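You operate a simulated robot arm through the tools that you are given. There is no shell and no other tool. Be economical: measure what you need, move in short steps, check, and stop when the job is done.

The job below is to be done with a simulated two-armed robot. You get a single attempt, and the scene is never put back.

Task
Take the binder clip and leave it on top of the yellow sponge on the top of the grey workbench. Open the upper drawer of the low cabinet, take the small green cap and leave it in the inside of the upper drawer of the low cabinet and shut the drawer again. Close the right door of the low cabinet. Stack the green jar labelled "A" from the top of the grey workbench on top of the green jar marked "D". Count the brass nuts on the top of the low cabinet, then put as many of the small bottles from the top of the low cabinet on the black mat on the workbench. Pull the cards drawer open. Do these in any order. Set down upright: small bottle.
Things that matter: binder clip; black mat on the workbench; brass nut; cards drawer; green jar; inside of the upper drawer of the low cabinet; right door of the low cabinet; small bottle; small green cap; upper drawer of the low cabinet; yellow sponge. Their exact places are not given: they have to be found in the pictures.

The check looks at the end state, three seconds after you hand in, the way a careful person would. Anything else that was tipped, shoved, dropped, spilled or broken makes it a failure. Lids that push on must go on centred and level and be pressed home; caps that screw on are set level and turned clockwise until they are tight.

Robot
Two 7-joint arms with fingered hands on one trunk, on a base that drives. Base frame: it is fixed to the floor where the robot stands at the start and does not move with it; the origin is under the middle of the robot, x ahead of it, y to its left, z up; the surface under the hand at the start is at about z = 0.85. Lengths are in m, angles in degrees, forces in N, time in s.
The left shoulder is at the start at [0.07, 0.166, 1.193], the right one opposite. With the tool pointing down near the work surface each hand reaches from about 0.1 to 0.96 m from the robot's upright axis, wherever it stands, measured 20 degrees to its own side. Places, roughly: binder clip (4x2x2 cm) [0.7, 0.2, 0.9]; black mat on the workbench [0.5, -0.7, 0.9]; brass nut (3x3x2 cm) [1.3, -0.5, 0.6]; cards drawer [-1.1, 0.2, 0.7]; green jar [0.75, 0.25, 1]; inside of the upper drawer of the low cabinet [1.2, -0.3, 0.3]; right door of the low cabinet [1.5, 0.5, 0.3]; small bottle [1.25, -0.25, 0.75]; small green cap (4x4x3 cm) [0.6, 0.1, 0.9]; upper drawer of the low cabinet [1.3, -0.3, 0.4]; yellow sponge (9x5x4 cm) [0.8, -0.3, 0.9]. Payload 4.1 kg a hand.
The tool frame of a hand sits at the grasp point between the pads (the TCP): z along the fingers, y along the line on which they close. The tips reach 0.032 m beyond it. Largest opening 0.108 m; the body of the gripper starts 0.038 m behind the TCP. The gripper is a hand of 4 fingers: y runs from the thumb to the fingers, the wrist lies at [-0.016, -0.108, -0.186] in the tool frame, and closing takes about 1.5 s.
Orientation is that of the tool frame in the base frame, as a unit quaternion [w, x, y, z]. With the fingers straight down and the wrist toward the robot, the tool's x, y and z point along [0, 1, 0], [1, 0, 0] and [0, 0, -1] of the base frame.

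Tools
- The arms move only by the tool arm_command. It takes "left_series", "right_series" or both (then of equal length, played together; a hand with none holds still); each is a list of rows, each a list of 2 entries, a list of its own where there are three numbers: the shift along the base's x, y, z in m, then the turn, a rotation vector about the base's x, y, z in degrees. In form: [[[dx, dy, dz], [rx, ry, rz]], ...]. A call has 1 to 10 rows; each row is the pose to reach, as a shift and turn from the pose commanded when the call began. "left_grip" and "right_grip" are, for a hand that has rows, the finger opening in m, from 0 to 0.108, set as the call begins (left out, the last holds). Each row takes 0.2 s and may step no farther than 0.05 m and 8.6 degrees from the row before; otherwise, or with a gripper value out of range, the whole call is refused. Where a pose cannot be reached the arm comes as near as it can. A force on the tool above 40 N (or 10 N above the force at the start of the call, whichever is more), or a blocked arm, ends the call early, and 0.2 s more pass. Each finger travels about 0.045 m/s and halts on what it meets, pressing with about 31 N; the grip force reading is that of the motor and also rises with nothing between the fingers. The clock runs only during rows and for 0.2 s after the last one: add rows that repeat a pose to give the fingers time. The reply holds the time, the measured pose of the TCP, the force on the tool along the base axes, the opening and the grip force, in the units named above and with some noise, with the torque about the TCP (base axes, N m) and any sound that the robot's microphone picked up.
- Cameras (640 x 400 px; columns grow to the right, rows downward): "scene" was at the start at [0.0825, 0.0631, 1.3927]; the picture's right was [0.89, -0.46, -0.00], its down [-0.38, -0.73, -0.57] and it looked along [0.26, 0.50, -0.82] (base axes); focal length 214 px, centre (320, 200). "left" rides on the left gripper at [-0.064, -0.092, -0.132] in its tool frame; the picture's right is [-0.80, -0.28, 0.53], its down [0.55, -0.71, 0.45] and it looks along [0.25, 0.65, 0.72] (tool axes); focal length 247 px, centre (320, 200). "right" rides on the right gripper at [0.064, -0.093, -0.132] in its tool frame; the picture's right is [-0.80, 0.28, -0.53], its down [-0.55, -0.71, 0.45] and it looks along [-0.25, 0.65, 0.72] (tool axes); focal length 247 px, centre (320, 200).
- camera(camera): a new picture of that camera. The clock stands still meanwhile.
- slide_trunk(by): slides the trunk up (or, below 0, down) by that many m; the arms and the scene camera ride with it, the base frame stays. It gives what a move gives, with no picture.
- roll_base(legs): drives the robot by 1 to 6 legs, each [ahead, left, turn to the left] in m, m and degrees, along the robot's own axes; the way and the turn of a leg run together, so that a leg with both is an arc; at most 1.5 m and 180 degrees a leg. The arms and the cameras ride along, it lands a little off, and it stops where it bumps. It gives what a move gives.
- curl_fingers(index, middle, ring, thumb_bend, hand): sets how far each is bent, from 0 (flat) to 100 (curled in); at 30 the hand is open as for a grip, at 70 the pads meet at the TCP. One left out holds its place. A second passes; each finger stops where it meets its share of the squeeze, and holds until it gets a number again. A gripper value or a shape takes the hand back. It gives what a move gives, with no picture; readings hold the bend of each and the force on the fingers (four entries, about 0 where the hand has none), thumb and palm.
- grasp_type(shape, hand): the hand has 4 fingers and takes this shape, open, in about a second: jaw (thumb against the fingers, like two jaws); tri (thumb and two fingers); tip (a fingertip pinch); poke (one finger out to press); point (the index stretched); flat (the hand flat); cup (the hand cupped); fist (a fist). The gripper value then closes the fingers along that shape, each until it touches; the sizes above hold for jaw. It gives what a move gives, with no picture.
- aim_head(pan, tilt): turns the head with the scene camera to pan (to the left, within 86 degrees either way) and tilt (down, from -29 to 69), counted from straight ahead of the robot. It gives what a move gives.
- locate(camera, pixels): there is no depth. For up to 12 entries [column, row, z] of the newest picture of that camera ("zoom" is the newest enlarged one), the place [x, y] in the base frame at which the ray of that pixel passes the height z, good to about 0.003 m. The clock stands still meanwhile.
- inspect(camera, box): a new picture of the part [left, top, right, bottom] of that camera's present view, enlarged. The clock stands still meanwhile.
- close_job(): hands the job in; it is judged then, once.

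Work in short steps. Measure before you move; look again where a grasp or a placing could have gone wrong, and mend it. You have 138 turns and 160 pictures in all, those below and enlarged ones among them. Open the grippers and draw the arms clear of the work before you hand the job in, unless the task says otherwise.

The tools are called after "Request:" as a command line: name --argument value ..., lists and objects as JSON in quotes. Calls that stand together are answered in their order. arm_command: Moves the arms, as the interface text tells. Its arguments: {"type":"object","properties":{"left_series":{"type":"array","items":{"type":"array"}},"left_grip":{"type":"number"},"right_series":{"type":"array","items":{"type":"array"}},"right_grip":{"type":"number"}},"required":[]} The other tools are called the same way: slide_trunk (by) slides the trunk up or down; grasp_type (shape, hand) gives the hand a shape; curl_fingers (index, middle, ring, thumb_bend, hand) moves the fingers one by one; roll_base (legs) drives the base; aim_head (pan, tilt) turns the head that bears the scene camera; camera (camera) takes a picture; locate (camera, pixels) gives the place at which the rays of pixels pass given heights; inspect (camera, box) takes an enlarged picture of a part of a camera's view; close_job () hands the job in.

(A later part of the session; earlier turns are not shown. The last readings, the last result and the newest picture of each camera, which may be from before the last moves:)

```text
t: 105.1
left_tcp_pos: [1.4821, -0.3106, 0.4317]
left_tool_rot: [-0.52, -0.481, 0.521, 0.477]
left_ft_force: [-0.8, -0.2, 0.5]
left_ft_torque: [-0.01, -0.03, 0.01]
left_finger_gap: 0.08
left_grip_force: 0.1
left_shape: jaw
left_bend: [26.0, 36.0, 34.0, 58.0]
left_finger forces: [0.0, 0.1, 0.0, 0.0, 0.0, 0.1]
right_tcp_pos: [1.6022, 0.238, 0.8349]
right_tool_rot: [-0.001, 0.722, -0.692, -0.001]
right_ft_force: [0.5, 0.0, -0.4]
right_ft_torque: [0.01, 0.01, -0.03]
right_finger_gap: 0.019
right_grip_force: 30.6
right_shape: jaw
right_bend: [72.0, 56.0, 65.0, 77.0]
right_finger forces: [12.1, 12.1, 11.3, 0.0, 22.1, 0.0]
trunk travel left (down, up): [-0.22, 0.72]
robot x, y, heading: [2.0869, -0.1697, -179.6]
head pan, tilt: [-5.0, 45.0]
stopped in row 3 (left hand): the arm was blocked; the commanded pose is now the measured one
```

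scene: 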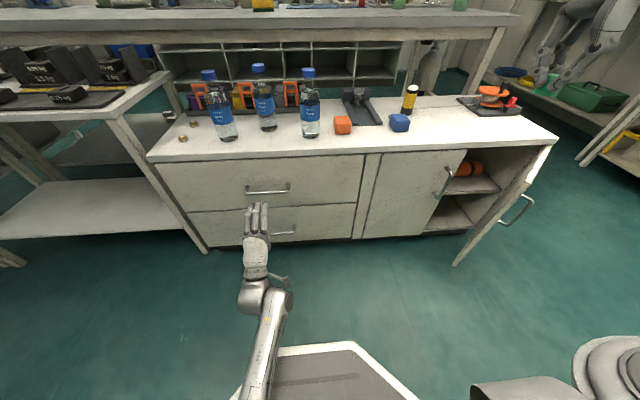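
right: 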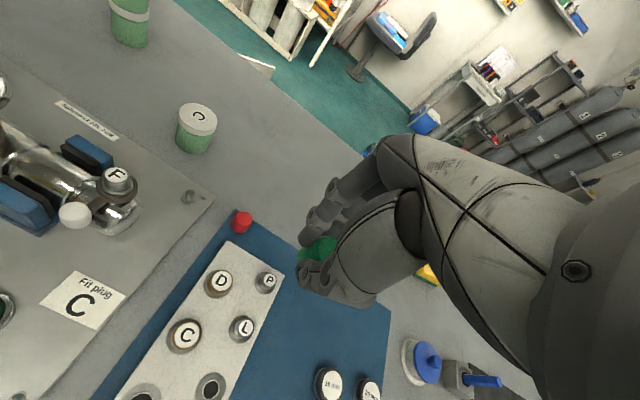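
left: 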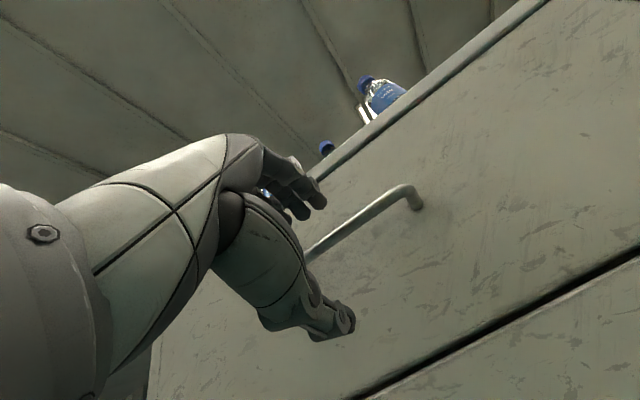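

The arm is blocked, probably near the base. I drive back 0.17 m and raise the trunk 0.1 m to reach with a more open arm.

Request:
roll_base --legs '[[-0.17, 0, -0.4]]'

Request:
slide_trunk --by 0.1

Request:
arm_command --left_series '[[[-0.03, 0, -0.03], [0, 0, 0]], [[-0.06, 0.005, -0.06], [0, 0, 0]], [[-0.09, 0.01, -0.085], [0, 0, 0]], [[-0.12, 0.01, -0.085], [0, 0, 0]], [[-0.145, 0.01, -0.085], [0, 0, 0]], [[-0.145, 0.01, -0.085], [0, 0, 0]]]'

Request:
camera --camera "scene"

Request:
camera --camera "left"

```text
t: 106.5
left_tcp_pos: [1.653, -0.3027, 0.4312]
left_tool_rot: [-0.517, -0.477, 0.523, 0.48]
left_ft_force: [-0.2, -0.4, 0.6]
left_ft_torque: [-0.02, -0.03, -0.02]
left_finger_gap: 0.08
left_grip_force: 0.2
left_shape: jaw
left_bend: [26.0, 36.0, 34.0, 58.0]
left_finger forces: [0.1, 0.0, 0.0, 0.1, 0.0, 0.1]
right_tcp_pos: [1.779, 0.2449, 0.8363]
right_tool_rot: [-0.001, 0.718, -0.696, -0.001]
right_ft_force: [0.7, -0.8, 0.5]
right_ft_torque: [0.02, -0.01, 0.0]
right_finger_gap: 0.0192
right_grip_force: 30.6
right_shape: jaw
right_bend: [72.0, 56.0, 65.0, 77.0]
right_finger forces: [12.1, 12.1, 11.3, 0.1, 22.1, 0.0]
trunk travel left (down, up): [-0.22, 0.72]
robot x, y, heading: [2.261, -0.1697, 179.9]
head pan, tilt: [-5.0, 45.0]
```

```text
t: 107.9
left_tcp_pos: [1.6531, -0.3025, 0.5313]
left_tool_rot: [-0.518, -0.478, 0.523, 0.479]
left_ft_force: [0.5, -0.2, -0.3]
left_ft_torque: [-0.02, -0.02, -0.01]
left_finger_gap: 0.08
left_grip_force: 0.0
left_shape: jaw
left_bend: [26.0, 36.0, 34.0, 58.0]
left_finger forces: [0.0, 0.1, 0.0, 0.0, 0.0, 0.0]
right_tcp_pos: [1.7788, 0.2444, 0.9355]
right_tool_rot: [-0.001, 0.718, -0.696, 0.0]
right_ft_force: [1.0, 0.8, 0.0]
right_ft_torque: [0.0, -0.02, 0.0]
right_finger_gap: 0.0188
right_grip_force: 31.1
right_shape: jaw
right_bend: [72.0, 56.0, 65.0, 77.0]
right_finger forces: [12.1, 12.0, 11.3, 0.0, 22.1, 0.0]
trunk travel left (down, up): [-0.32, 0.62]
robot x, y, heading: [2.2603, -0.1699, 179.7]
head pan, tilt: [-5.0, 45.0]
```

```text
t: 109.3
left_tcp_pos: [1.5077, -0.2925, 0.4453]
left_tool_rot: [-0.518, -0.478, 0.523, 0.479]
left_ft_force: [-0.3, 0.4, 0.4]
left_ft_torque: [-0.01, 0.0, 0.03]
left_finger_gap: 0.08
left_grip_force: 0.0
left_shape: jaw
left_bend: [26.0, 36.0, 34.0, 58.0]
left_finger forces: [0.0, 0.1, 0.1, 0.1, 0.1, 0.0]
right_tcp_pos: [1.7805, 0.2438, 0.9371]
right_tool_rot: [0.0, 0.718, -0.696, 0.0]
right_ft_force: [-0.1, -0.2, 0.5]
right_ft_torque: [-0.01, -0.01, -0.01]
right_finger_gap: 0.0193
right_grip_force: 31.4
right_shape: jaw
right_bend: [72.0, 56.0, 65.0, 77.0]
right_finger forces: [12.1, 12.2, 11.3, 0.0, 22.2, 0.1]
trunk travel left (down, up): [-0.32, 0.62]
robot x, y, heading: [2.2592, -0.17, 179.7]
head pan, tilt: [-5.0, 45.0]
```

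```text
77 pictures are left
```

scene: 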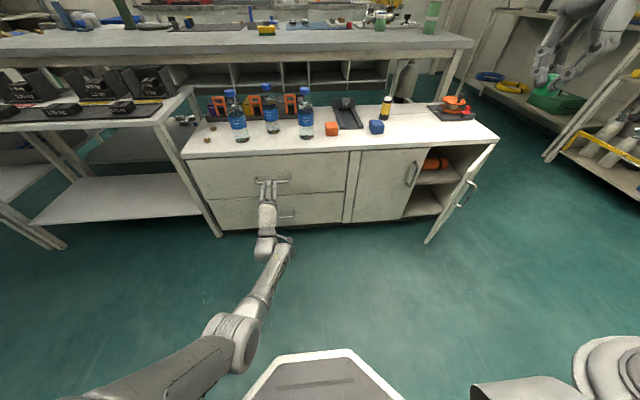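

```text
76 pictures are left
```

left: 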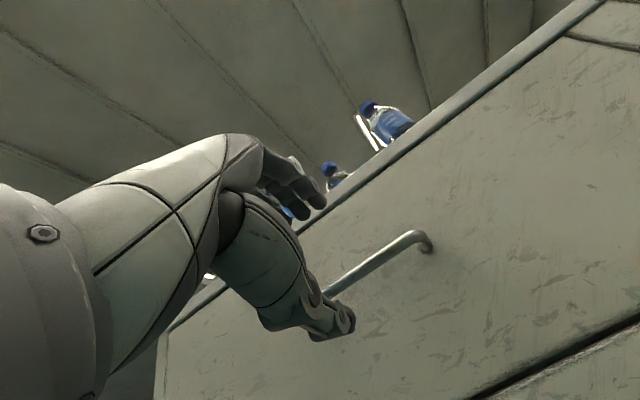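

The TCP axis points right at the bar (expected (358,270), bar at (358,273)). I advance 0.067 m.

Request:
arm_command --left_series '[[[-0.03, 0, -0.001], [0, 0, 0]], [[-0.05, 0, -0.002], [0, 0, 0]], [[-0.067, 0, -0.002], [0, 0, 0]], [[-0.067, 0, -0.002], [0, 0, 0]]]'

Request:
camera --camera "left"

Request:
inspect --camera "scene" --box '[228, 140, 308, 220]'

```text
t: 110.3
left_tcp_pos: [1.448, -0.2934, 0.4535]
left_tool_rot: [-0.517, -0.478, 0.523, 0.481]
left_ft_force: [-0.3, 0.1, 0.1]
left_ft_torque: [0.02, 0.01, -0.01]
left_finger_gap: 0.0806
left_grip_force: 0.1
left_shape: jaw
left_bend: [26.0, 36.0, 34.0, 58.0]
left_finger forces: [0.0, 0.1, 0.1, 0.1, 0.1, 0.0]
left hand out of reach, approached as far as the arm can: row 3, 4
right_tcp_pos: [1.7798, 0.2439, 0.9367]
right_tool_rot: [0.0, 0.718, -0.696, 0.0]
right_ft_force: [-0.2, 0.1, 0.7]
right_ft_torque: [-0.03, 0.0, -0.03]
right_finger_gap: 0.0189
right_grip_force: 30.6
right_shape: jaw
right_bend: [72.0, 56.0, 65.0, 77.0]
right_finger forces: [12.0, 12.1, 11.3, 0.0, 22.1, 0.1]
trunk travel left (down, up): [-0.32, 0.62]
robot x, y, heading: [2.2604, -0.1691, 180.1]
head pan, tilt: [-5.0, 45.0]
```

```text
75 pictures are left
```

left: 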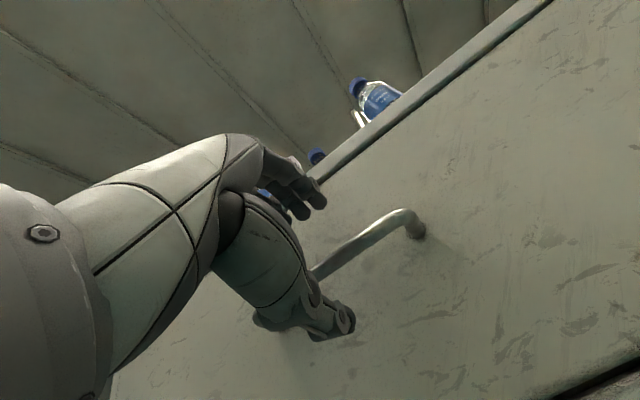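

```text
5.00 times, centred on (268, 180) of scene
```

zoom: 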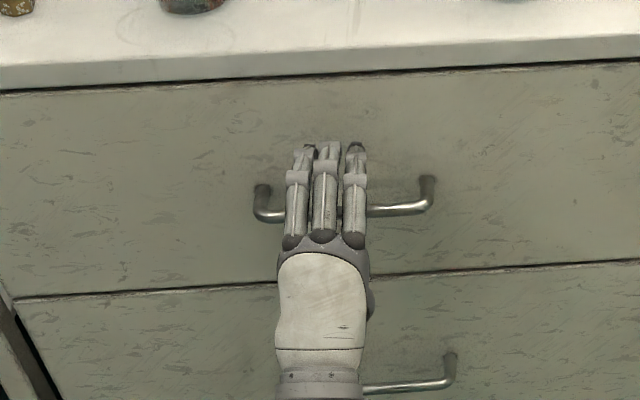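

The fingers straddle the bar. I close on it.

Request:
arm_command --left_series '[[[0, 0, 0], [0, 0, 0]], [[0, 0, 0], [0, 0, 0]], [[0, 0, 0], [0, 0, 0]], [[0, 0, 0], [0, 0, 0]], [[0, 0, 0], [0, 0, 0]], [[0, 0, 0], [0, 0, 0]], [[0, 0, 0], [0, 0, 0]], [[0, 0, 0], [0, 0, 0]]]' --left_grip 0.0

Request:
camera --camera "left"

```text
t: 112.1
left_tcp_pos: [1.448, -0.2924, 0.4528]
left_tool_rot: [-0.518, -0.478, 0.524, 0.479]
left_ft_force: [-2.5, -1.0, -4.4]
left_ft_torque: [0.13, -0.04, 0.0]
left_finger_gap: 0.0063
left_grip_force: 31.4
left_shape: jaw
left_bend: [70.0, 70.0, 70.0, 75.0]
left_finger forces: [15.2, 7.5, 0.1, 0.0, 26.8, 0.1]
right_tcp_pos: [1.7794, 0.2437, 0.9355]
right_tool_rot: [-0.001, 0.718, -0.696, 0.0]
right_ft_force: [-0.1, -0.4, -0.8]
right_ft_torque: [0.0, 0.03, -0.01]
right_finger_gap: 0.0191
right_grip_force: 31.4
right_shape: jaw
right_bend: [72.0, 56.0, 65.0, 77.0]
right_finger forces: [12.0, 12.1, 11.3, 0.1, 22.2, 0.1]
trunk travel left (down, up): [-0.32, 0.62]
robot x, y, heading: [2.2604, -0.171, 179.7]
head pan, tilt: [-5.0, 45.0]
```

```text
73 pictures are left
```

left: 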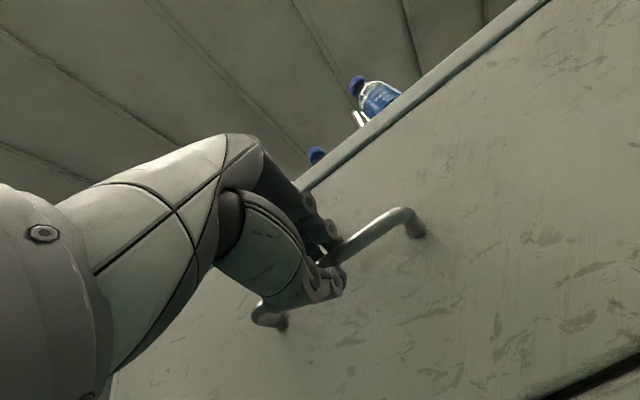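

Gripped. I pull straight back 0.2 m with the arm.

Request:
arm_command --left_series '[[[0.02, 0, 0], [0, 0, 0]], [[0.045, 0, 0], [0, 0, 0]], [[0.07, 0, 0], [0, 0, 0]], [[0.095, 0, 0], [0, 0, 0]], [[0.12, 0, 0], [0, 0, 0]], [[0.145, 0, 0], [0, 0, 0]], [[0.17, 0, 0], [0, 0, 0]], [[0.19, 0, 0], [0, 0, 0]], [[0.21, 0, 0], [0, 0, 0]], [[0.21, 0, 0], [0, 0, 0]]]'

Request:
camera --camera "scene"

```text
t: 113.0
left_tcp_pos: [1.5141, -0.295, 0.4556]
left_tool_rot: [-0.519, -0.472, 0.531, 0.476]
left_ft_force: [-0.5, 9.9, -15.4]
left_ft_torque: [0.27, -0.26, -0.16]
left_finger_gap: 0.0081
left_grip_force: 30.9
left_shape: jaw
left_bend: [70.0, 70.0, 70.0, 75.0]
left_finger forces: [13.4, 5.3, 0.1, 0.1, 33.4, 0.1]
right_tcp_pos: [1.7804, 0.246, 0.9367]
right_tool_rot: [-0.001, 0.717, -0.697, 0.0]
right_ft_force: [0.6, 0.2, 0.3]
right_ft_torque: [-0.01, 0.02, 0.03]
right_finger_gap: 0.019
right_grip_force: 31.1
right_shape: jaw
right_bend: [72.0, 56.0, 65.0, 77.0]
right_finger forces: [12.2, 12.1, 11.2, 0.1, 22.1, 0.0]
trunk travel left (down, up): [-0.32, 0.62]
robot x, y, heading: [2.2621, -0.1708, 179.5]
head pan, tilt: [-5.0, 45.0]
stopped in row 4 (left hand): the force on the tool passed its limit at 42 N (the readings are from after the stop); the commanded pose is now the measured one
```

```text
72 pictures are left
```

scene: 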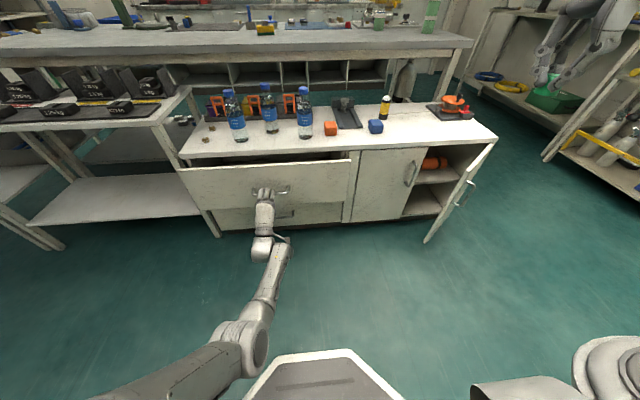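

Open 6.5 cm; forces were from speed and a small misalignment. I relax slightly and pull by driving the base back 0.15 m.

Request:
arm_command --left_series '[[[0.003, 0.002, -0.002], [0, 0, 0]], [[0.01, 0.003, -0.003], [0, 0, 0]], [[0.02, 0.003, -0.003], [0, 0, 0]], [[0.03, 0.003, -0.003], [0, 0, 0]], [[0.04, 0.003, -0.003], [0, 0, 0]], [[0.05, 0.003, -0.003], [0, 0, 0]], [[0.06, 0.003, -0.003], [0, 0, 0]], [[0.07, 0.003, -0.003], [0, 0, 0]], [[0.08, 0.003, -0.003], [0, 0, 0]], [[0.09, 0.003, -0.003], [0, 0, 0]]]'

Request:
arm_command --left_series '[[[0.01, 0, 0], [0, 0, 0]], [[0.02, 0, 0], [0, 0, 0]], [[0.03, 0, 0], [0, 0, 0]], [[0.04, 0, 0], [0, 0, 0]], [[0.05, 0, 0], [0, 0, 0]], [[0.06, 0, 0], [0, 0, 0]], [[0.06, 0, 0], [0, 0, 0]]]'

Request:
camera --camera "scene"

```text
t: 113.6
left_tcp_pos: [1.5163, -0.2949, 0.4569]
left_tool_rot: [-0.522, -0.468, 0.532, 0.474]
left_ft_force: [-0.4, 11.3, -22.3]
left_ft_torque: [0.43, -0.4, -0.21]
left_finger_gap: 0.009
left_grip_force: 31.0
left_shape: jaw
left_bend: [70.0, 70.0, 70.0, 74.0]
left_finger forces: [11.5, 4.1, 0.0, 0.0, 34.7, 0.0]
right_tcp_pos: [1.7813, 0.2468, 0.9354]
right_tool_rot: [-0.001, 0.716, -0.698, 0.0]
right_ft_force: [0.0, 0.0, 0.0]
right_ft_torque: [0.04, 0.02, 0.02]
right_finger_gap: 0.0188
right_grip_force: 31.0
right_shape: jaw
right_bend: [72.0, 56.0, 65.0, 77.0]
right_finger forces: [12.1, 12.2, 11.3, 0.0, 22.0, 0.0]
trunk travel left (down, up): [-0.32, 0.62]
robot x, y, heading: [2.2604, -0.1716, 179.5]
head pan, tilt: [-5.0, 45.0]
stopped in row 3 (left hand): the force on the tool passed its limit at 45 N (the readings are from after the stop); the commanded pose is now the measured one
```

```text
t: 114.0
left_tcp_pos: [1.5183, -0.2951, 0.4586]
left_tool_rot: [-0.522, -0.466, 0.535, 0.472]
left_ft_force: [-0.3, 10.7, -24.4]
left_ft_torque: [0.41, -0.46, -0.19]
left_finger_gap: 0.0093
left_grip_force: 31.1
left_shape: jaw
left_bend: [70.0, 70.0, 70.0, 74.0]
left_finger forces: [10.9, 3.6, 0.0, 0.1, 35.9, 0.1]
right_tcp_pos: [1.7831, 0.2494, 0.9352]
right_tool_rot: [-0.001, 0.715, -0.699, -0.001]
right_ft_force: [0.0, 0.0, -0.1]
right_ft_torque: [-0.01, 0.04, 0.04]
right_finger_gap: 0.0193
right_grip_force: 30.6
right_shape: jaw
right_bend: [72.0, 56.0, 65.0, 77.0]
right_finger forces: [12.1, 12.2, 11.3, 0.1, 22.0, 0.0]
trunk travel left (down, up): [-0.32, 0.62]
robot x, y, heading: [2.2606, -0.1673, 179.4]
head pan, tilt: [-5.0, 45.0]
stopped in row 1 (left hand): the force on the tool passed its limit at 45 N (the readings are from after the stop); the commanded pose is now the measured one
```

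```text
71 pictures are left
```

scene: 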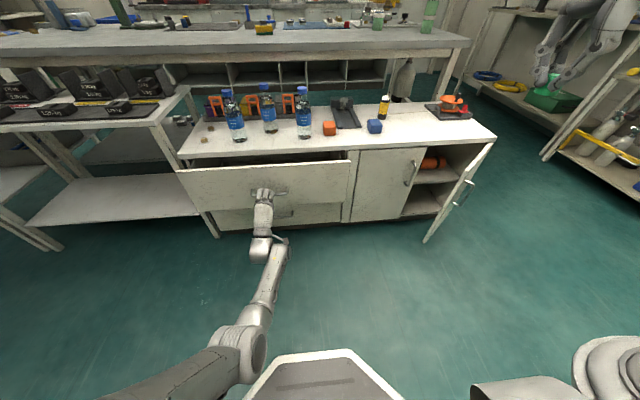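

The forces are mainly downward on the hand (−24 N) – it has crept up. I relieve: down 8 mm, +5 mm in y.

Request:
arm_command --left_series '[[[0, 0.003, -0.004], [0, 0, 0]], [[0, 0.005, -0.008], [0, 0, 0]], [[0, 0.005, -0.008], [0, 0, 0]]]'

```text
t: 114.8
left_tcp_pos: [1.5187, -0.2938, 0.4565]
left_tool_rot: [-0.527, -0.466, 0.529, 0.475]
left_ft_force: [-0.2, -22.0, 0.1]
left_ft_torque: [-0.06, 0.01, 0.37]
left_finger_gap: 0.0086
left_grip_force: 30.8
left_shape: jaw
left_bend: [70.0, 70.0, 70.0, 75.0]
left_finger forces: [19.1, 6.3, 0.0, 0.1, 25.1, 0.1]
right_tcp_pos: [1.7831, 0.2462, 0.9372]
right_tool_rot: [-0.001, 0.716, -0.698, 0.0]
right_ft_force: [-0.1, 0.1, -0.3]
right_ft_torque: [-0.04, -0.01, 0.01]
right_finger_gap: 0.0193
right_grip_force: 31.2
right_shape: jaw
right_bend: [72.0, 56.0, 65.0, 77.0]
right_finger forces: [12.2, 12.2, 11.3, 0.1, 22.1, 0.0]
trunk travel left (down, up): [-0.32, 0.62]
robot x, y, heading: [2.262, -0.1692, 179.8]
head pan, tilt: [-5.0, 45.0]
```

z is relieved; I take back 3.5 mm in y, then pull by the base.

Request:
arm_command --left_series '[[[0, -0.0035, 0], [0, 0, 0]], [[0, -0.0035, 0], [0, 0, 0]]]'

Request:
roll_base --legs '[[-0.13, 0, 0]]'

Request:
camera --camera "scene"

```text
t: 115.4
left_tcp_pos: [1.5188, -0.2936, 0.4543]
left_tool_rot: [-0.526, -0.466, 0.53, 0.474]
left_ft_force: [-1.4, -20.0, 0.3]
left_ft_torque: [-0.08, 0.0, 0.4]
left_finger_gap: 0.0083
left_grip_force: 31.6
left_shape: jaw
left_bend: [70.0, 70.0, 70.0, 75.0]
left_finger forces: [19.2, 6.1, 0.0, 0.0, 25.1, 0.0]
right_tcp_pos: [1.7825, 0.2461, 0.9366]
right_tool_rot: [-0.001, 0.715, -0.699, -0.001]
right_ft_force: [0.1, -0.5, -0.4]
right_ft_torque: [0.01, -0.01, -0.01]
right_finger_gap: 0.0191
right_grip_force: 31.1
right_shape: jaw
right_bend: [72.0, 56.0, 65.0, 77.0]
right_finger forces: [12.1, 12.0, 11.4, 0.1, 22.1, 0.1]
trunk travel left (down, up): [-0.32, 0.62]
robot x, y, heading: [2.2619, -0.169, 179.4]
head pan, tilt: [-5.0, 45.0]
```

```text
t: 116.7
left_tcp_pos: [1.6503, -0.294, 0.4561]
left_tool_rot: [-0.525, -0.466, 0.531, 0.475]
left_ft_force: [0.1, -8.7, -5.4]
left_ft_torque: [0.07, -0.12, 0.16]
left_finger_gap: 0.0078
left_grip_force: 30.8
left_shape: jaw
left_bend: [70.0, 70.0, 70.0, 74.0]
left_finger forces: [17.3, 5.4, 0.0, 0.0, 28.6, 0.0]
right_tcp_pos: [1.9146, 0.2464, 0.9368]
right_tool_rot: [-0.001, 0.716, -0.698, -0.001]
right_ft_force: [0.3, 0.1, 0.8]
right_ft_torque: [0.01, 0.01, -0.01]
right_finger_gap: 0.0189
right_grip_force: 30.9
right_shape: jaw
right_bend: [72.0, 56.0, 65.0, 77.0]
right_finger forces: [12.1, 12.1, 11.3, 0.0, 22.1, 0.1]
trunk travel left (down, up): [-0.32, 0.62]
robot x, y, heading: [2.3916, -0.1697, 179.7]
head pan, tilt: [-5.0, 45.0]
```

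```text
70 pictures are left
```

scene: 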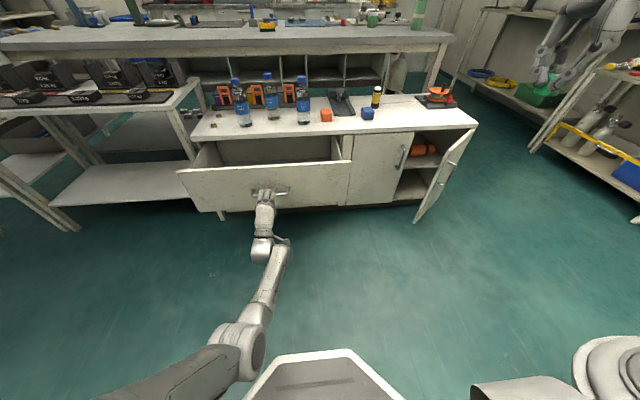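

The drawer is open 0.2 m. Keeping hold of the handle, I bring the right hand with the cap over the drawer at about (1.50,−0.14).

Request:
arm_command --right_series '[[[-0.04, -0.02, 0], [0, 0, 0]], [[-0.08, -0.04, 0], [0, 0, 0]], [[-0.12, -0.06, 0], [0, 0, 0]], [[-0.16, -0.085, 0], [0, 0, 0]], [[-0.2, -0.11, 0], [0, 0, 0]], [[-0.24, -0.135, 0], [0, 0, 0]], [[-0.28, -0.16, 0], [0, 0, 0]], [[-0.32, -0.185, 0], [0, 0, 0]], [[-0.36, -0.21, 0], [0, 0, 0]], [[-0.4, -0.235, 0], [0, 0, 0]]]'

Request:
arm_command --right_series '[[[-0.01, -0.04, -0.02], [0, 0, 0]], [[-0.015, -0.08, -0.04], [0, 0, 0]], [[-0.015, -0.12, -0.06], [0, 0, 0]], [[-0.015, -0.15, -0.09], [0, 0, 0]], [[-0.015, -0.15, -0.12], [0, 0, 0]], [[-0.015, -0.15, -0.12], [0, 0, 0]]]'

Request:
camera --camera "right"

Request:
camera --camera "scene"

```text
t: 118.9
left_tcp_pos: [1.6502, -0.2942, 0.4542]
left_tool_rot: [-0.525, -0.465, 0.532, 0.475]
left_ft_force: [-0.5, -4.3, -6.5]
left_ft_torque: [0.12, -0.09, 0.08]
left_finger_gap: 0.0075
left_grip_force: 30.6
left_shape: jaw
left_bend: [70.0, 70.0, 70.0, 75.0]
left_finger forces: [16.7, 4.9, 0.0, 0.0, 28.4, 0.0]
right_tcp_pos: [1.5495, -0.0038, 0.93]
right_tool_rot: [-0.003, 0.716, -0.698, -0.001]
right_ft_force: [0.7, -0.2, -0.7]
right_ft_torque: [0.05, -0.02, 0.01]
right_finger_gap: 0.019
right_grip_force: 31.1
right_shape: jaw
right_bend: [72.0, 56.0, 65.0, 77.0]
right_finger forces: [11.1, 12.2, 11.2, 0.0, 22.2, 0.0]
right hand out of reach, approached as far as the arm can: row 9, 10
trunk travel left (down, up): [-0.32, 0.62]
robot x, y, heading: [2.3965, -0.169, 179.7]
head pan, tilt: [-5.0, 45.0]
```

```text
t: 120.3
left_tcp_pos: [1.6497, -0.2937, 0.4541]
left_tool_rot: [-0.525, -0.466, 0.531, 0.475]
left_ft_force: [0.6, -6.8, -4.6]
left_ft_torque: [0.1, -0.12, 0.07]
left_finger_gap: 0.0077
left_grip_force: 31.0
left_shape: jaw
left_bend: [70.0, 70.0, 70.0, 75.0]
left_finger forces: [16.3, 4.7, 0.1, 0.0, 27.2, 0.0]
right_tcp_pos: [1.5387, -0.1514, 0.8043]
right_tool_rot: [-0.001, 0.716, -0.698, -0.001]
right_ft_force: [0.1, -0.1, 0.7]
right_ft_torque: [-0.01, -0.05, -0.01]
right_finger_gap: 0.0193
right_grip_force: 30.9
right_shape: jaw
right_bend: [72.0, 56.0, 65.0, 77.0]
right_finger forces: [10.9, 12.0, 11.4, 0.0, 22.3, 0.1]
trunk travel left (down, up): [-0.32, 0.62]
robot x, y, heading: [2.392, -0.1698, 179.7]
head pan, tilt: [-5.0, 45.0]
```

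```text
69 pictures are left
```

right: 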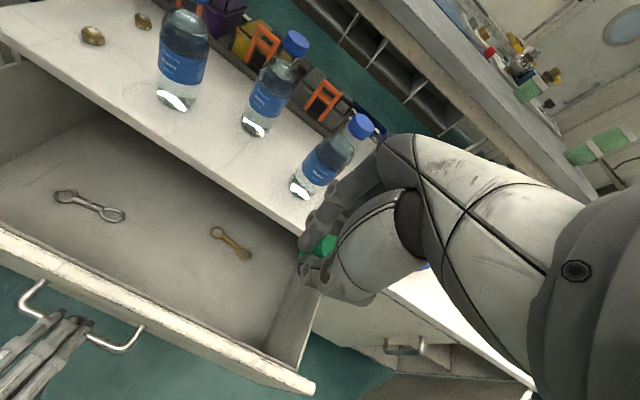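

```text
68 pictures are left
```

scene: 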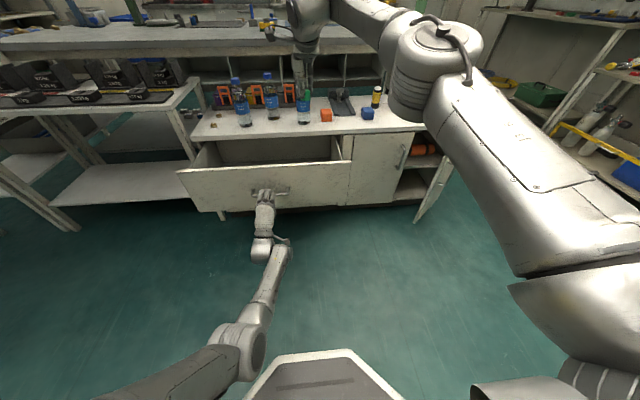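

The drawer interior shows two wrenches. I locate the walls, wrench and the spot for the cap.

Request:
locate --camera "right" --pixels '[[312, 387, 0.53], [20, 245, 0.53], [268, 345, 0.36], [232, 245, 0.36], [245, 300, 0.36], [90, 205, 0.36], [300, 325, 0.53], [300, 190, 0.575], [320, 245, 0.77]]'

```text
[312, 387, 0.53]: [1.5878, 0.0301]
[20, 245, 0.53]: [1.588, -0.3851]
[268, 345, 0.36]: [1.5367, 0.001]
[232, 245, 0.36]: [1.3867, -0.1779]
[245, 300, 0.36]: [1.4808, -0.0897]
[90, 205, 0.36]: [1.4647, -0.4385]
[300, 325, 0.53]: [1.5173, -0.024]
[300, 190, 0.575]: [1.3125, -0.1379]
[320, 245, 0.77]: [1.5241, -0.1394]
```

Spot (1.495,−0.115) is free. I lower the right hand there to z≈0.50 first.

Request:
arm_command --right_series '[[[-0.02, 0.02, -0.04], [0, 0, 0]], [[-0.042, 0.036, -0.08], [0, 0, 0]], [[-0.042, 0.036, -0.125], [0, 0, 0]], [[-0.042, 0.036, -0.17], [0, 0, 0]], [[-0.042, 0.036, -0.215], [0, 0, 0]], [[-0.042, 0.036, -0.26], [0, 0, 0]], [[-0.042, 0.036, -0.3], [0, 0, 0]], [[-0.042, 0.036, -0.3], [0, 0, 0]]]'

Request:
camera --camera "right"

Request:
camera --camera "scene"

```text
t: 122.1
left_tcp_pos: [1.6506, -0.2944, 0.4536]
left_tool_rot: [-0.525, -0.466, 0.532, 0.475]
left_ft_force: [1.8, -4.9, -6.6]
left_ft_torque: [0.08, -0.08, 0.05]
left_finger_gap: 0.008
left_grip_force: 31.2
left_shape: jaw
left_bend: [70.0, 70.0, 70.0, 76.0]
left_finger forces: [16.2, 3.9, 0.1, 0.1, 26.6, 0.1]
right_tcp_pos: [1.5093, -0.117, 0.5092]
right_tool_rot: [-0.001, 0.717, -0.697, 0.0]
right_ft_force: [0.3, -0.2, -1.2]
right_ft_torque: [-0.01, 0.04, 0.0]
right_finger_gap: 0.019
right_grip_force: 30.7
right_shape: jaw
right_bend: [72.0, 56.0, 64.0, 78.0]
right_finger forces: [10.8, 12.3, 11.5, 0.0, 22.1, 0.0]
right hand out of reach, approached as far as the arm can: row 2, 3, 6, 7, 8
trunk travel left (down, up): [-0.32, 0.62]
robot x, y, heading: [2.3894, -0.1694, 179.5]
head pan, tilt: [-5.0, 45.0]
```

```text
67 pictures are left
```

right: 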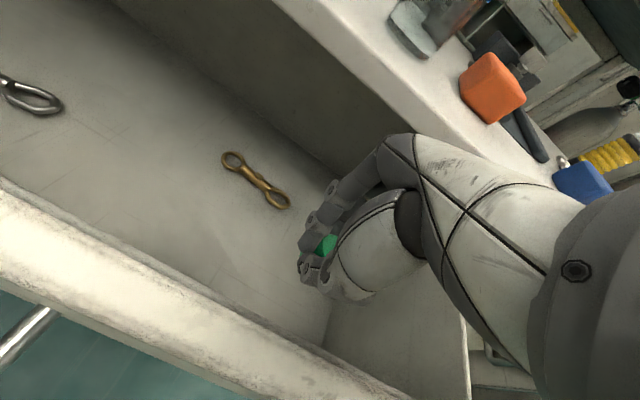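

```text
66 pictures are left
```

scene: 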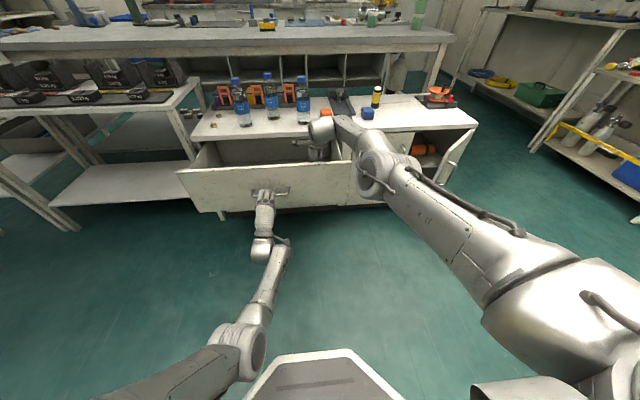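

The hand is inside the drawer outline. I lower 6 cm more.

Request:
arm_command --right_series '[[[0.01, 0, -0.02], [0, 0, 0]], [[0.01, 0, -0.04], [0, 0, 0]], [[0.01, 0, -0.06], [0, 0, 0]], [[0.01, 0, -0.06], [0, 0, 0]]]'

Request:
camera --camera "right"

```text
t: 123.1
left_tcp_pos: [1.6497, -0.2952, 0.4548]
left_tool_rot: [-0.526, -0.465, 0.532, 0.474]
left_ft_force: [0.0, -3.8, -8.5]
left_ft_torque: [0.11, -0.12, 0.02]
left_finger_gap: 0.0078
left_grip_force: 30.4
left_shape: jaw
left_bend: [70.0, 70.0, 70.0, 76.0]
left_finger forces: [15.6, 4.0, 0.0, 0.0, 27.6, 0.0]
right_tcp_pos: [1.5224, -0.1204, 0.4622]
right_tool_rot: [-0.001, 0.717, -0.697, -0.001]
right_ft_force: [1.0, -0.1, -0.5]
right_ft_torque: [-0.02, -0.05, 0.01]
right_finger_gap: 0.0191
right_grip_force: 30.9
right_shape: jaw
right_bend: [73.0, 56.0, 64.0, 78.0]
right_finger forces: [10.4, 12.3, 11.8, 0.0, 22.1, 0.1]
right hand out of reach, approached as far as the arm can: row 3, 4
trunk travel left (down, up): [-0.32, 0.62]
robot x, y, heading: [2.3935, -0.1694, 179.4]
head pan, tilt: [-5.0, 45.0]
```

```text
65 pictures are left
```

right: 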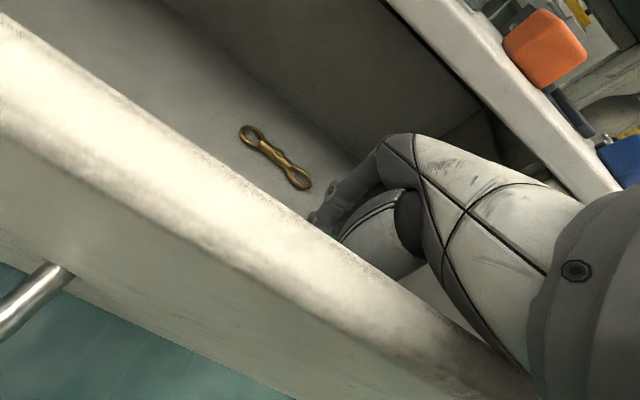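

I try to lower a further 3 cm.

Request:
arm_command --right_series '[[[0.005, 0, -0.025], [0, 0, 0]], [[0.005, 0, -0.045], [0, 0, 0]], [[0.005, 0, -0.045], [0, 0, 0]]]'

```text
t: 123.4
left_tcp_pos: [1.6501, -0.2941, 0.4531]
left_tool_rot: [-0.524, -0.466, 0.533, 0.474]
left_ft_force: [1.4, -1.8, -2.5]
left_ft_torque: [0.15, -0.01, -0.04]
left_finger_gap: 0.0077
left_grip_force: 30.9
left_shape: jaw
left_bend: [70.0, 70.0, 70.0, 76.0]
left_finger forces: [17.6, 4.2, 0.1, 0.0, 25.7, 0.1]
right_tcp_pos: [1.5193, -0.1197, 0.4615]
right_tool_rot: [0.008, 0.715, -0.699, -0.007]
right_ft_force: [-1.9, 0.1, 11.1]
right_ft_torque: [0.18, -0.91, 0.05]
right_finger_gap: 0.019
right_grip_force: 31.4
right_shape: jaw
right_bend: [73.0, 56.0, 64.0, 78.0]
right_finger forces: [10.5, 12.3, 11.8, 0.1, 22.2, 0.0]
trunk travel left (down, up): [-0.32, 0.62]
robot x, y, heading: [2.393, -0.1699, 179.7]
head pan, tilt: [-5.0, 45.0]
stopped in row 1 (right hand): the force on the tool passed its limit at 50 N (the readings are from after the stop); the commanded pose is now the measured one
```

The wrist touches the drawer rim. I rise 1.5 cm and release the cap into the drawer.

Request:
arm_command --right_series '[[[-0.005, 0, 0.01], [0, 0, 0]], [[-0.008, 0, 0.01], [0, 0, 0]], [[-0.008, 0, 0.01], [0, 0, 0]], [[-0.008, 0, 0.01], [0, 0, 0]], [[-0.008, 0, 0.01], [0, 0, 0]], [[-0.008, 0, 0.01], [0, 0, 0]], [[-0.008, 0, 0.01], [0, 0, 0]], [[-0.008, 0, 0.05], [0, 0, 0]], [[-0.008, 0, 0.1], [0, 0, 0]], [[-0.008, 0, 0.15], [0, 0, 0]]]' --right_grip 0.06

Request:
arm_command --right_series '[[[0, 0, 0.05], [0, 0, 0]], [[0, 0, 0.1], [0, 0, 0]], [[0, 0, 0.15], [0, 0, 0]], [[0.03, 0, 0.18], [0, 0, 0]], [[0.06, 0.02, 0.18], [0, 0, 0]], [[0.06, 0.02, 0.18], [0, 0, 0]]]'

Request:
camera --camera "right"

```text
t: 125.6
left_tcp_pos: [1.6519, -0.295, 0.4527]
left_tool_rot: [-0.524, -0.466, 0.533, 0.474]
left_ft_force: [1.2, -8.8, 2.5]
left_ft_torque: [0.1, 0.06, 0.09]
left_finger_gap: 0.0074
left_grip_force: 30.5
left_shape: jaw
left_bend: [70.0, 70.0, 70.0, 76.0]
left_finger forces: [19.2, 4.1, 0.0, 0.0, 23.8, 0.0]
right_tcp_pos: [1.5122, -0.1204, 0.611]
right_tool_rot: [0.007, 0.716, -0.698, -0.005]
right_ft_force: [0.3, -0.3, 0.1]
right_ft_torque: [0.0, 0.0, -0.01]
right_finger_gap: 0.06
right_grip_force: 0.1
right_shape: jaw
right_bend: [74.0, 43.0, 40.0, 69.0]
right_finger forces: [0.0, 0.0, 0.1, 0.0, 0.0, 0.0]
right hand out of reach, approached as far as the arm can: row 2, 3, 4, 5, 6, 7
trunk travel left (down, up): [-0.32, 0.62]
robot x, y, heading: [2.393, -0.1683, 179.6]
head pan, tilt: [-5.0, 45.0]
```

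```text
t: 127.0
left_tcp_pos: [1.6502, -0.2941, 0.4525]
left_tool_rot: [-0.523, -0.466, 0.534, 0.474]
left_ft_force: [1.1, -9.0, 0.4]
left_ft_torque: [0.1, 0.03, 0.06]
left_finger_gap: 0.0073
left_grip_force: 31.0
left_shape: jaw
left_bend: [70.0, 70.0, 70.0, 76.0]
left_finger forces: [18.2, 4.0, 0.0, 0.0, 24.8, 0.1]
right_tcp_pos: [1.5742, -0.0985, 0.7905]
right_tool_rot: [0.007, 0.714, -0.7, -0.006]
right_ft_force: [0.6, 0.5, -0.5]
right_ft_torque: [0.0, 0.0, 0.01]
right_finger_gap: 0.0596
right_grip_force: 0.0
right_shape: jaw
right_bend: [74.0, 43.0, 40.0, 69.0]
right_finger forces: [0.0, 0.0, 0.0, 0.0, 0.0, 0.0]
trunk travel left (down, up): [-0.32, 0.62]
robot x, y, heading: [2.3942, -0.1678, 179.5]
head pan, tilt: [-5.0, 45.0]
```

```text
64 pictures are left
```

right: 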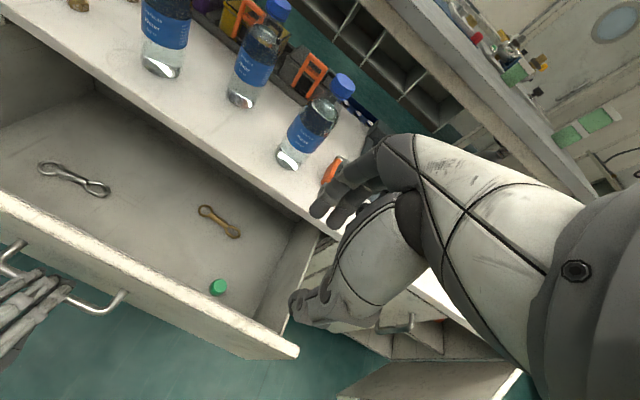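

The cap lies in the drawer at (218,287). I retract the right hand, then shut the drawer by driving forward 0.2 m.

Request:
arm_command --right_series '[[[0.03, 0.02, 0.03], [0, 0, 0]], [[0.06, 0.05, 0.06], [0, 0, 0]], [[0.1, 0.08, 0.08], [0, 0, 0]], [[0.14, 0.11, 0.1], [0, 0, 0]], [[0.18, 0.14, 0.1], [0, 0, 0]], [[0.22, 0.17, 0.1], [0, 0, 0]], [[0.26, 0.2, 0.1], [0, 0, 0]], [[0.29, 0.23, 0.1], [0, 0, 0]], [[0.31, 0.26, 0.1], [0, 0, 0]], [[0.31, 0.28, 0.1], [0, 0, 0]]]'

Request:
roll_base --legs '[[0.19, 0, 0]]'

Request:
camera --camera "scene"

```text
refused: row 2 steps farther than a row can; nothing moved
```

```text
t: 128.6
left_tcp_pos: [1.4616, -0.2937, 0.4527]
left_tool_rot: [-0.525, -0.467, 0.532, 0.472]
left_ft_force: [-0.4, -23.8, 3.0]
left_ft_torque: [-0.07, 0.06, 0.28]
left_finger_gap: 0.0079
left_grip_force: 31.2
left_shape: jaw
left_bend: [70.0, 70.0, 70.0, 77.0]
left_finger forces: [20.0, 4.2, 0.0, 0.0, 22.3, 0.0]
right_tcp_pos: [1.3832, -0.0983, 0.7905]
right_tool_rot: [0.007, 0.715, -0.699, -0.006]
right_ft_force: [-0.7, -1.3, -0.3]
right_ft_torque: [0.0, -0.01, -0.01]
right_finger_gap: 0.0597
right_grip_force: 0.1
right_shape: jaw
right_bend: [74.0, 43.0, 40.0, 69.0]
right_finger forces: [0.0, 0.1, 0.0, 0.0, 0.0, 0.0]
trunk travel left (down, up): [-0.32, 0.62]
robot x, y, heading: [2.2041, -0.1703, 179.2]
head pan, tilt: [-5.0, 45.0]
```

```text
63 pictures are left
```

scene: 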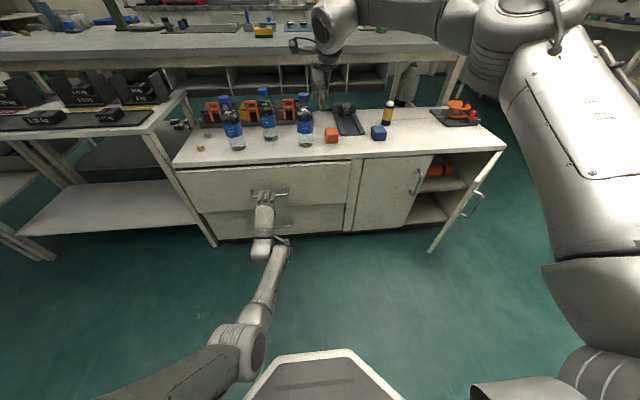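

The arm call was refused but the base moved; I check nothing was touched near the right hand.

Request:
inspect --camera "scene" --box '[170, 70, 410, 220]'

Request:
camera --camera "right"

```text
2.67 times, centred on (290, 145) of scene
```

zoom: 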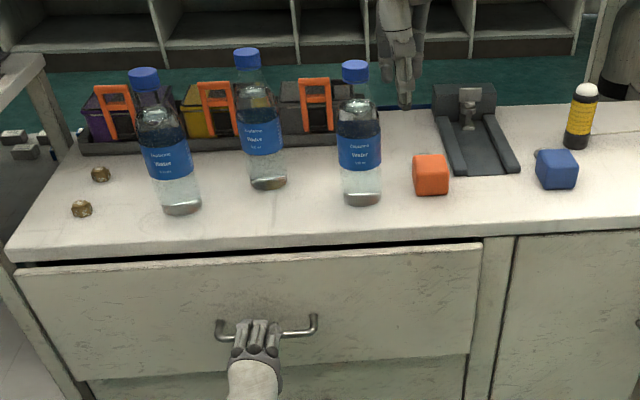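

```text
61 pictures are left
```

right: 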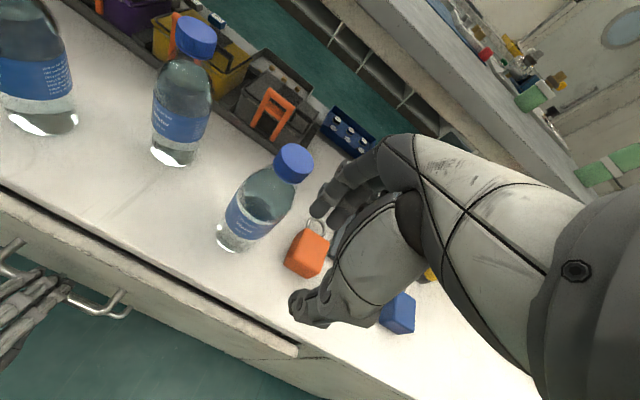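

All stands. The drawer has a ~1.4 cm gap; I push with the left arm, relieving y by −2 mm.

Request:
arm_command --left_series '[[[-0.005, -0.002, 0], [0, 0, 0]], [[-0.01, -0.003, 0], [0, 0, 0]], [[-0.014, -0.003, 0], [0, 0, 0]], [[-0.018, -0.003, 0], [0, 0, 0]], [[-0.02, -0.003, 0], [0, 0, 0]]]'

Request:
inspect --camera "scene" --box '[170, 130, 370, 255]'

```text
t: 129.8
left_tcp_pos: [1.4403, -0.2963, 0.4516]
left_tool_rot: [-0.523, -0.467, 0.533, 0.473]
left_ft_force: [-1.8, 7.6, -4.6]
left_ft_torque: [0.25, -0.01, -0.19]
left_finger_gap: 0.0071
left_grip_force: 30.7
left_shape: jaw
left_bend: [70.0, 70.0, 70.0, 77.0]
left_finger forces: [17.2, 4.0, 0.0, 0.1, 27.2, 0.1]
right_tcp_pos: [1.3828, -0.0953, 0.7888]
right_tool_rot: [0.006, 0.715, -0.699, -0.005]
right_ft_force: [-0.5, 0.8, -0.9]
right_ft_torque: [0.02, -0.02, 0.03]
right_finger_gap: 0.0599
right_grip_force: 0.1
right_shape: jaw
right_bend: [74.0, 43.0, 40.0, 69.0]
right_finger forces: [0.1, 0.1, 0.0, 0.1, 0.0, 0.0]
trunk travel left (down, up): [-0.32, 0.62]
robot x, y, heading: [2.2029, -0.1664, 179.2]
head pan, tilt: [-5.0, 45.0]
```

```text
3.20 times, centred on (270, 192) of scene
```

zoom: 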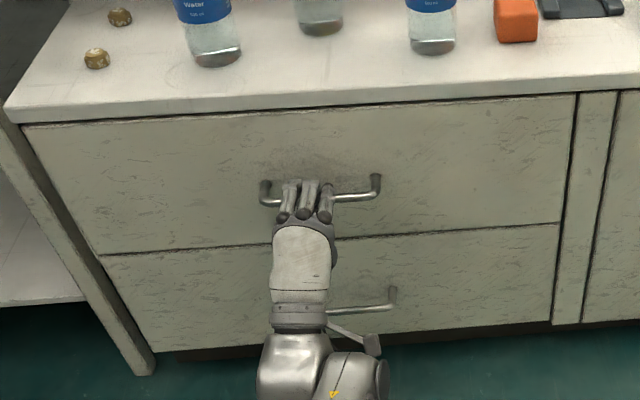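

The drawer is shut. I open the left hand and back it off.

Request:
arm_command --left_series '[[[0, 0, 0], [0, 0, 0]], [[0, 0, 0], [0, 0, 0]], [[0, 0, 0], [0, 0, 0]], [[0, 0, 0], [0, 0, 0]], [[0, 0, 0], [0, 0, 0]], [[0, 0, 0], [0, 0, 0]], [[0.03, 0, 0], [0, 0, 0]], [[0.06, 0, 0], [0, 0, 0]], [[0.09, 0, 0], [0, 0, 0]], [[0.12, 0, 0], [0, 0, 0]]]' --left_grip 0.08 --right_series '[[[0, 0, 0.03], [0, 0, 0]], [[0, 0, 0.06], [0, 0, 0]], [[0, 0, 0.09], [0, 0, 0]], [[0.02, 0.03, 0.11], [0, 0, 0]], [[0.05, 0.06, 0.11], [0, 0, 0]], [[0.08, 0.09, 0.11], [0, 0, 0]], [[0.11, 0.12, 0.11], [0, 0, 0]], [[0.14, 0.15, 0.11], [0, 0, 0]], [[0.17, 0.18, 0.11], [0, 0, 0]], [[0.2, 0.21, 0.11], [0, 0, 0]]]'

Request:
camera --camera "scene"

```text
t: 132.0
left_tcp_pos: [1.5593, -0.3085, 0.456]
left_tool_rot: [-0.534, -0.458, 0.536, 0.467]
left_ft_force: [-0.7, 0.1, 0.6]
left_ft_torque: [0.01, 0.0, 0.01]
left_finger_gap: 0.0799
left_grip_force: 0.2
left_shape: jaw
left_bend: [26.0, 36.0, 34.0, 58.0]
left_finger forces: [0.1, 0.0, 0.1, 0.0, 0.0, 0.1]
right_tcp_pos: [1.5887, 0.1127, 0.9018]
right_tool_rot: [0.007, 0.715, -0.699, -0.006]
right_ft_force: [-0.6, -0.2, 0.7]
right_ft_torque: [-0.01, 0.01, 0.0]
right_finger_gap: 0.0597
right_grip_force: 0.1
right_shape: jaw
right_bend: [74.0, 43.0, 40.0, 69.0]
right_finger forces: [0.1, 0.1, 0.1, 0.1, 0.0, 0.0]
trunk travel left (down, up): [-0.32, 0.62]
robot x, y, heading: [2.2033, -0.1677, 179.6]
head pan, tilt: [-5.0, 45.0]
```

```text
59 pictures are left
```

scene: 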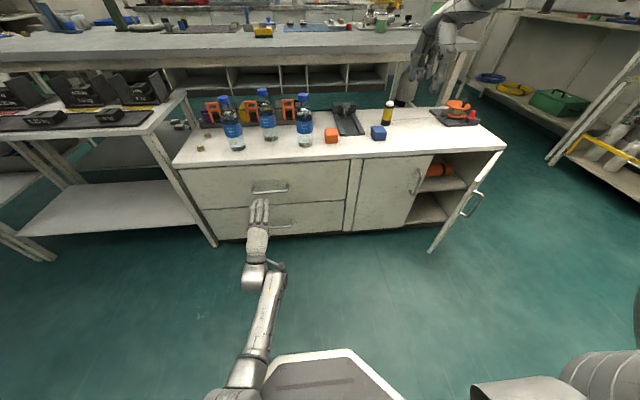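

I measure the door: free-edge bottom (430,252), handle, hinge top (505,150).

Request:
inspect --camera "scene" --box '[380, 130, 540, 270]'

Request:
locate --camera "scene" --pixels '[[430, 252, 0.05], [430, 252, 0.1], [505, 150, 0.575], [495, 160, 0.55], [475, 190, 0.55], [470, 205, 0.35], [450, 205, 0.55]]'

```text
2.86 times, centred on (460, 200) of scene
```

zoom: 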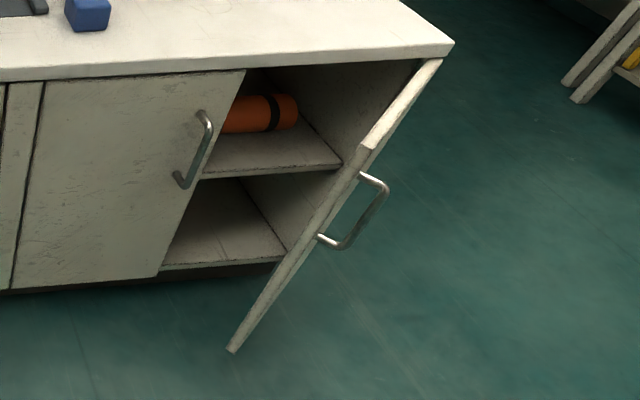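

```text
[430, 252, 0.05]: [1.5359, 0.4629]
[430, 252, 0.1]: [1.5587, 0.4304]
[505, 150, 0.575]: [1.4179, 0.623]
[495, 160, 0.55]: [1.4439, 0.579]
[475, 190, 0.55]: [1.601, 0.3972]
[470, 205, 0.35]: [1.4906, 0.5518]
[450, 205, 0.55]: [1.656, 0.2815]
```

Door free edge ≈(1.555,0.445), hinge ≈(1.40,0.61). I drive to my right 0.45 m and back 0.1 m to put it before the right arm.

Request:
roll_base --legs '[[-0.1, 0, 0.4], [0, -0.45, 0]]'

Request:
arm_command --right_series '[[[-0.01, 0, 0], [0, 8, 0]], [[-0.02, 0, 0], [0, 16, 0]], [[-0.03, 0, 0], [0, 24, 0]], [[-0.04, 0, 0], [0, 32, 0]], [[-0.05, 0, -0.01], [0, 40, 0]], [[-0.06, 0, -0.02], [0, 48, 0]], [[-0.07, 0, -0.03], [0, 56, 0]], [[-0.08, 0, -0.04], [0, 64, 0]], [[-0.085, 0, -0.06], [0, 72, 0]], [[-0.085, 0, -0.08], [0, 80, 0]]]' --right_grip 0.0

Request:
camera --camera "scene"

```text
t: 135.4
left_tcp_pos: [1.6595, 0.1401, 0.4493]
left_tool_rot: [-0.532, -0.463, 0.537, 0.463]
left_ft_force: [0.7, 0.4, 0.1]
left_ft_torque: [-0.01, 0.0, 0.01]
left_finger_gap: 0.0798
left_grip_force: 0.0
left_shape: jaw
left_bend: [26.0, 36.0, 34.0, 58.0]
left_finger forces: [0.0, 0.1, 0.1, 0.0, 0.0, 0.0]
right_tcp_pos: [1.6844, 0.5594, 0.9012]
right_tool_rot: [0.006, 0.717, -0.697, -0.004]
right_ft_force: [-0.7, 0.4, 0.4]
right_ft_torque: [-0.01, 0.01, 0.03]
right_finger_gap: 0.0596
right_grip_force: 0.1
right_shape: jaw
right_bend: [74.0, 43.0, 40.0, 69.0]
right_finger forces: [0.0, 0.0, 0.1, 0.0, 0.0, 0.0]
trunk travel left (down, up): [-0.32, 0.62]
robot x, y, heading: [2.2999, 0.2811, 179.4]
head pan, tilt: [-5.0, 45.0]
```

```text
t: 137.6
left_tcp_pos: [1.6594, 0.1387, 0.449]
left_tool_rot: [-0.533, -0.462, 0.537, 0.463]
left_ft_force: [-0.6, -0.8, -0.2]
left_ft_torque: [-0.01, 0.01, 0.0]
left_finger_gap: 0.0798
left_grip_force: 0.1
left_shape: jaw
left_bend: [26.0, 36.0, 34.0, 58.0]
left_finger forces: [0.1, 0.0, 0.0, 0.0, 0.0, 0.1]
right_tcp_pos: [1.6134, 0.5588, 0.8723]
right_tool_rot: [0.332, 0.631, -0.613, -0.341]
right_ft_force: [-0.8, -0.2, -0.8]
right_ft_torque: [0.01, 0.02, 0.02]
right_finger_gap: 0.0
right_grip_force: 30.6
right_shape: jaw
right_bend: [70.0, 70.0, 70.0, 50.0]
right_finger forces: [0.0, 0.1, 0.1, 0.0, 0.1, 0.0]
right hand out of reach, approached as far as the arm can: row 8, 9, 10
trunk travel left (down, up): [-0.32, 0.62]
robot x, y, heading: [2.3006, 0.2827, 180.0]
head pan, tilt: [-5.0, 45.0]
```

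```text
57 pictures are left
```

scene: 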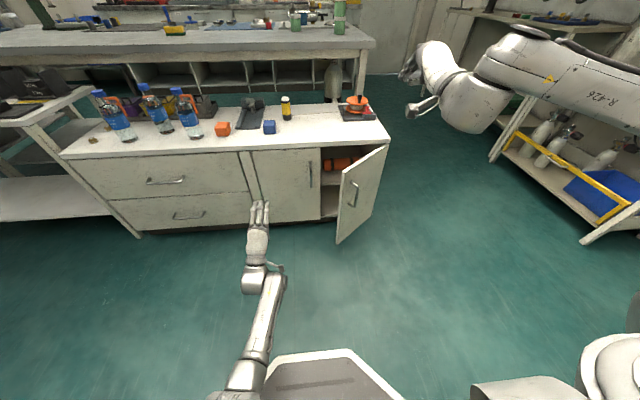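

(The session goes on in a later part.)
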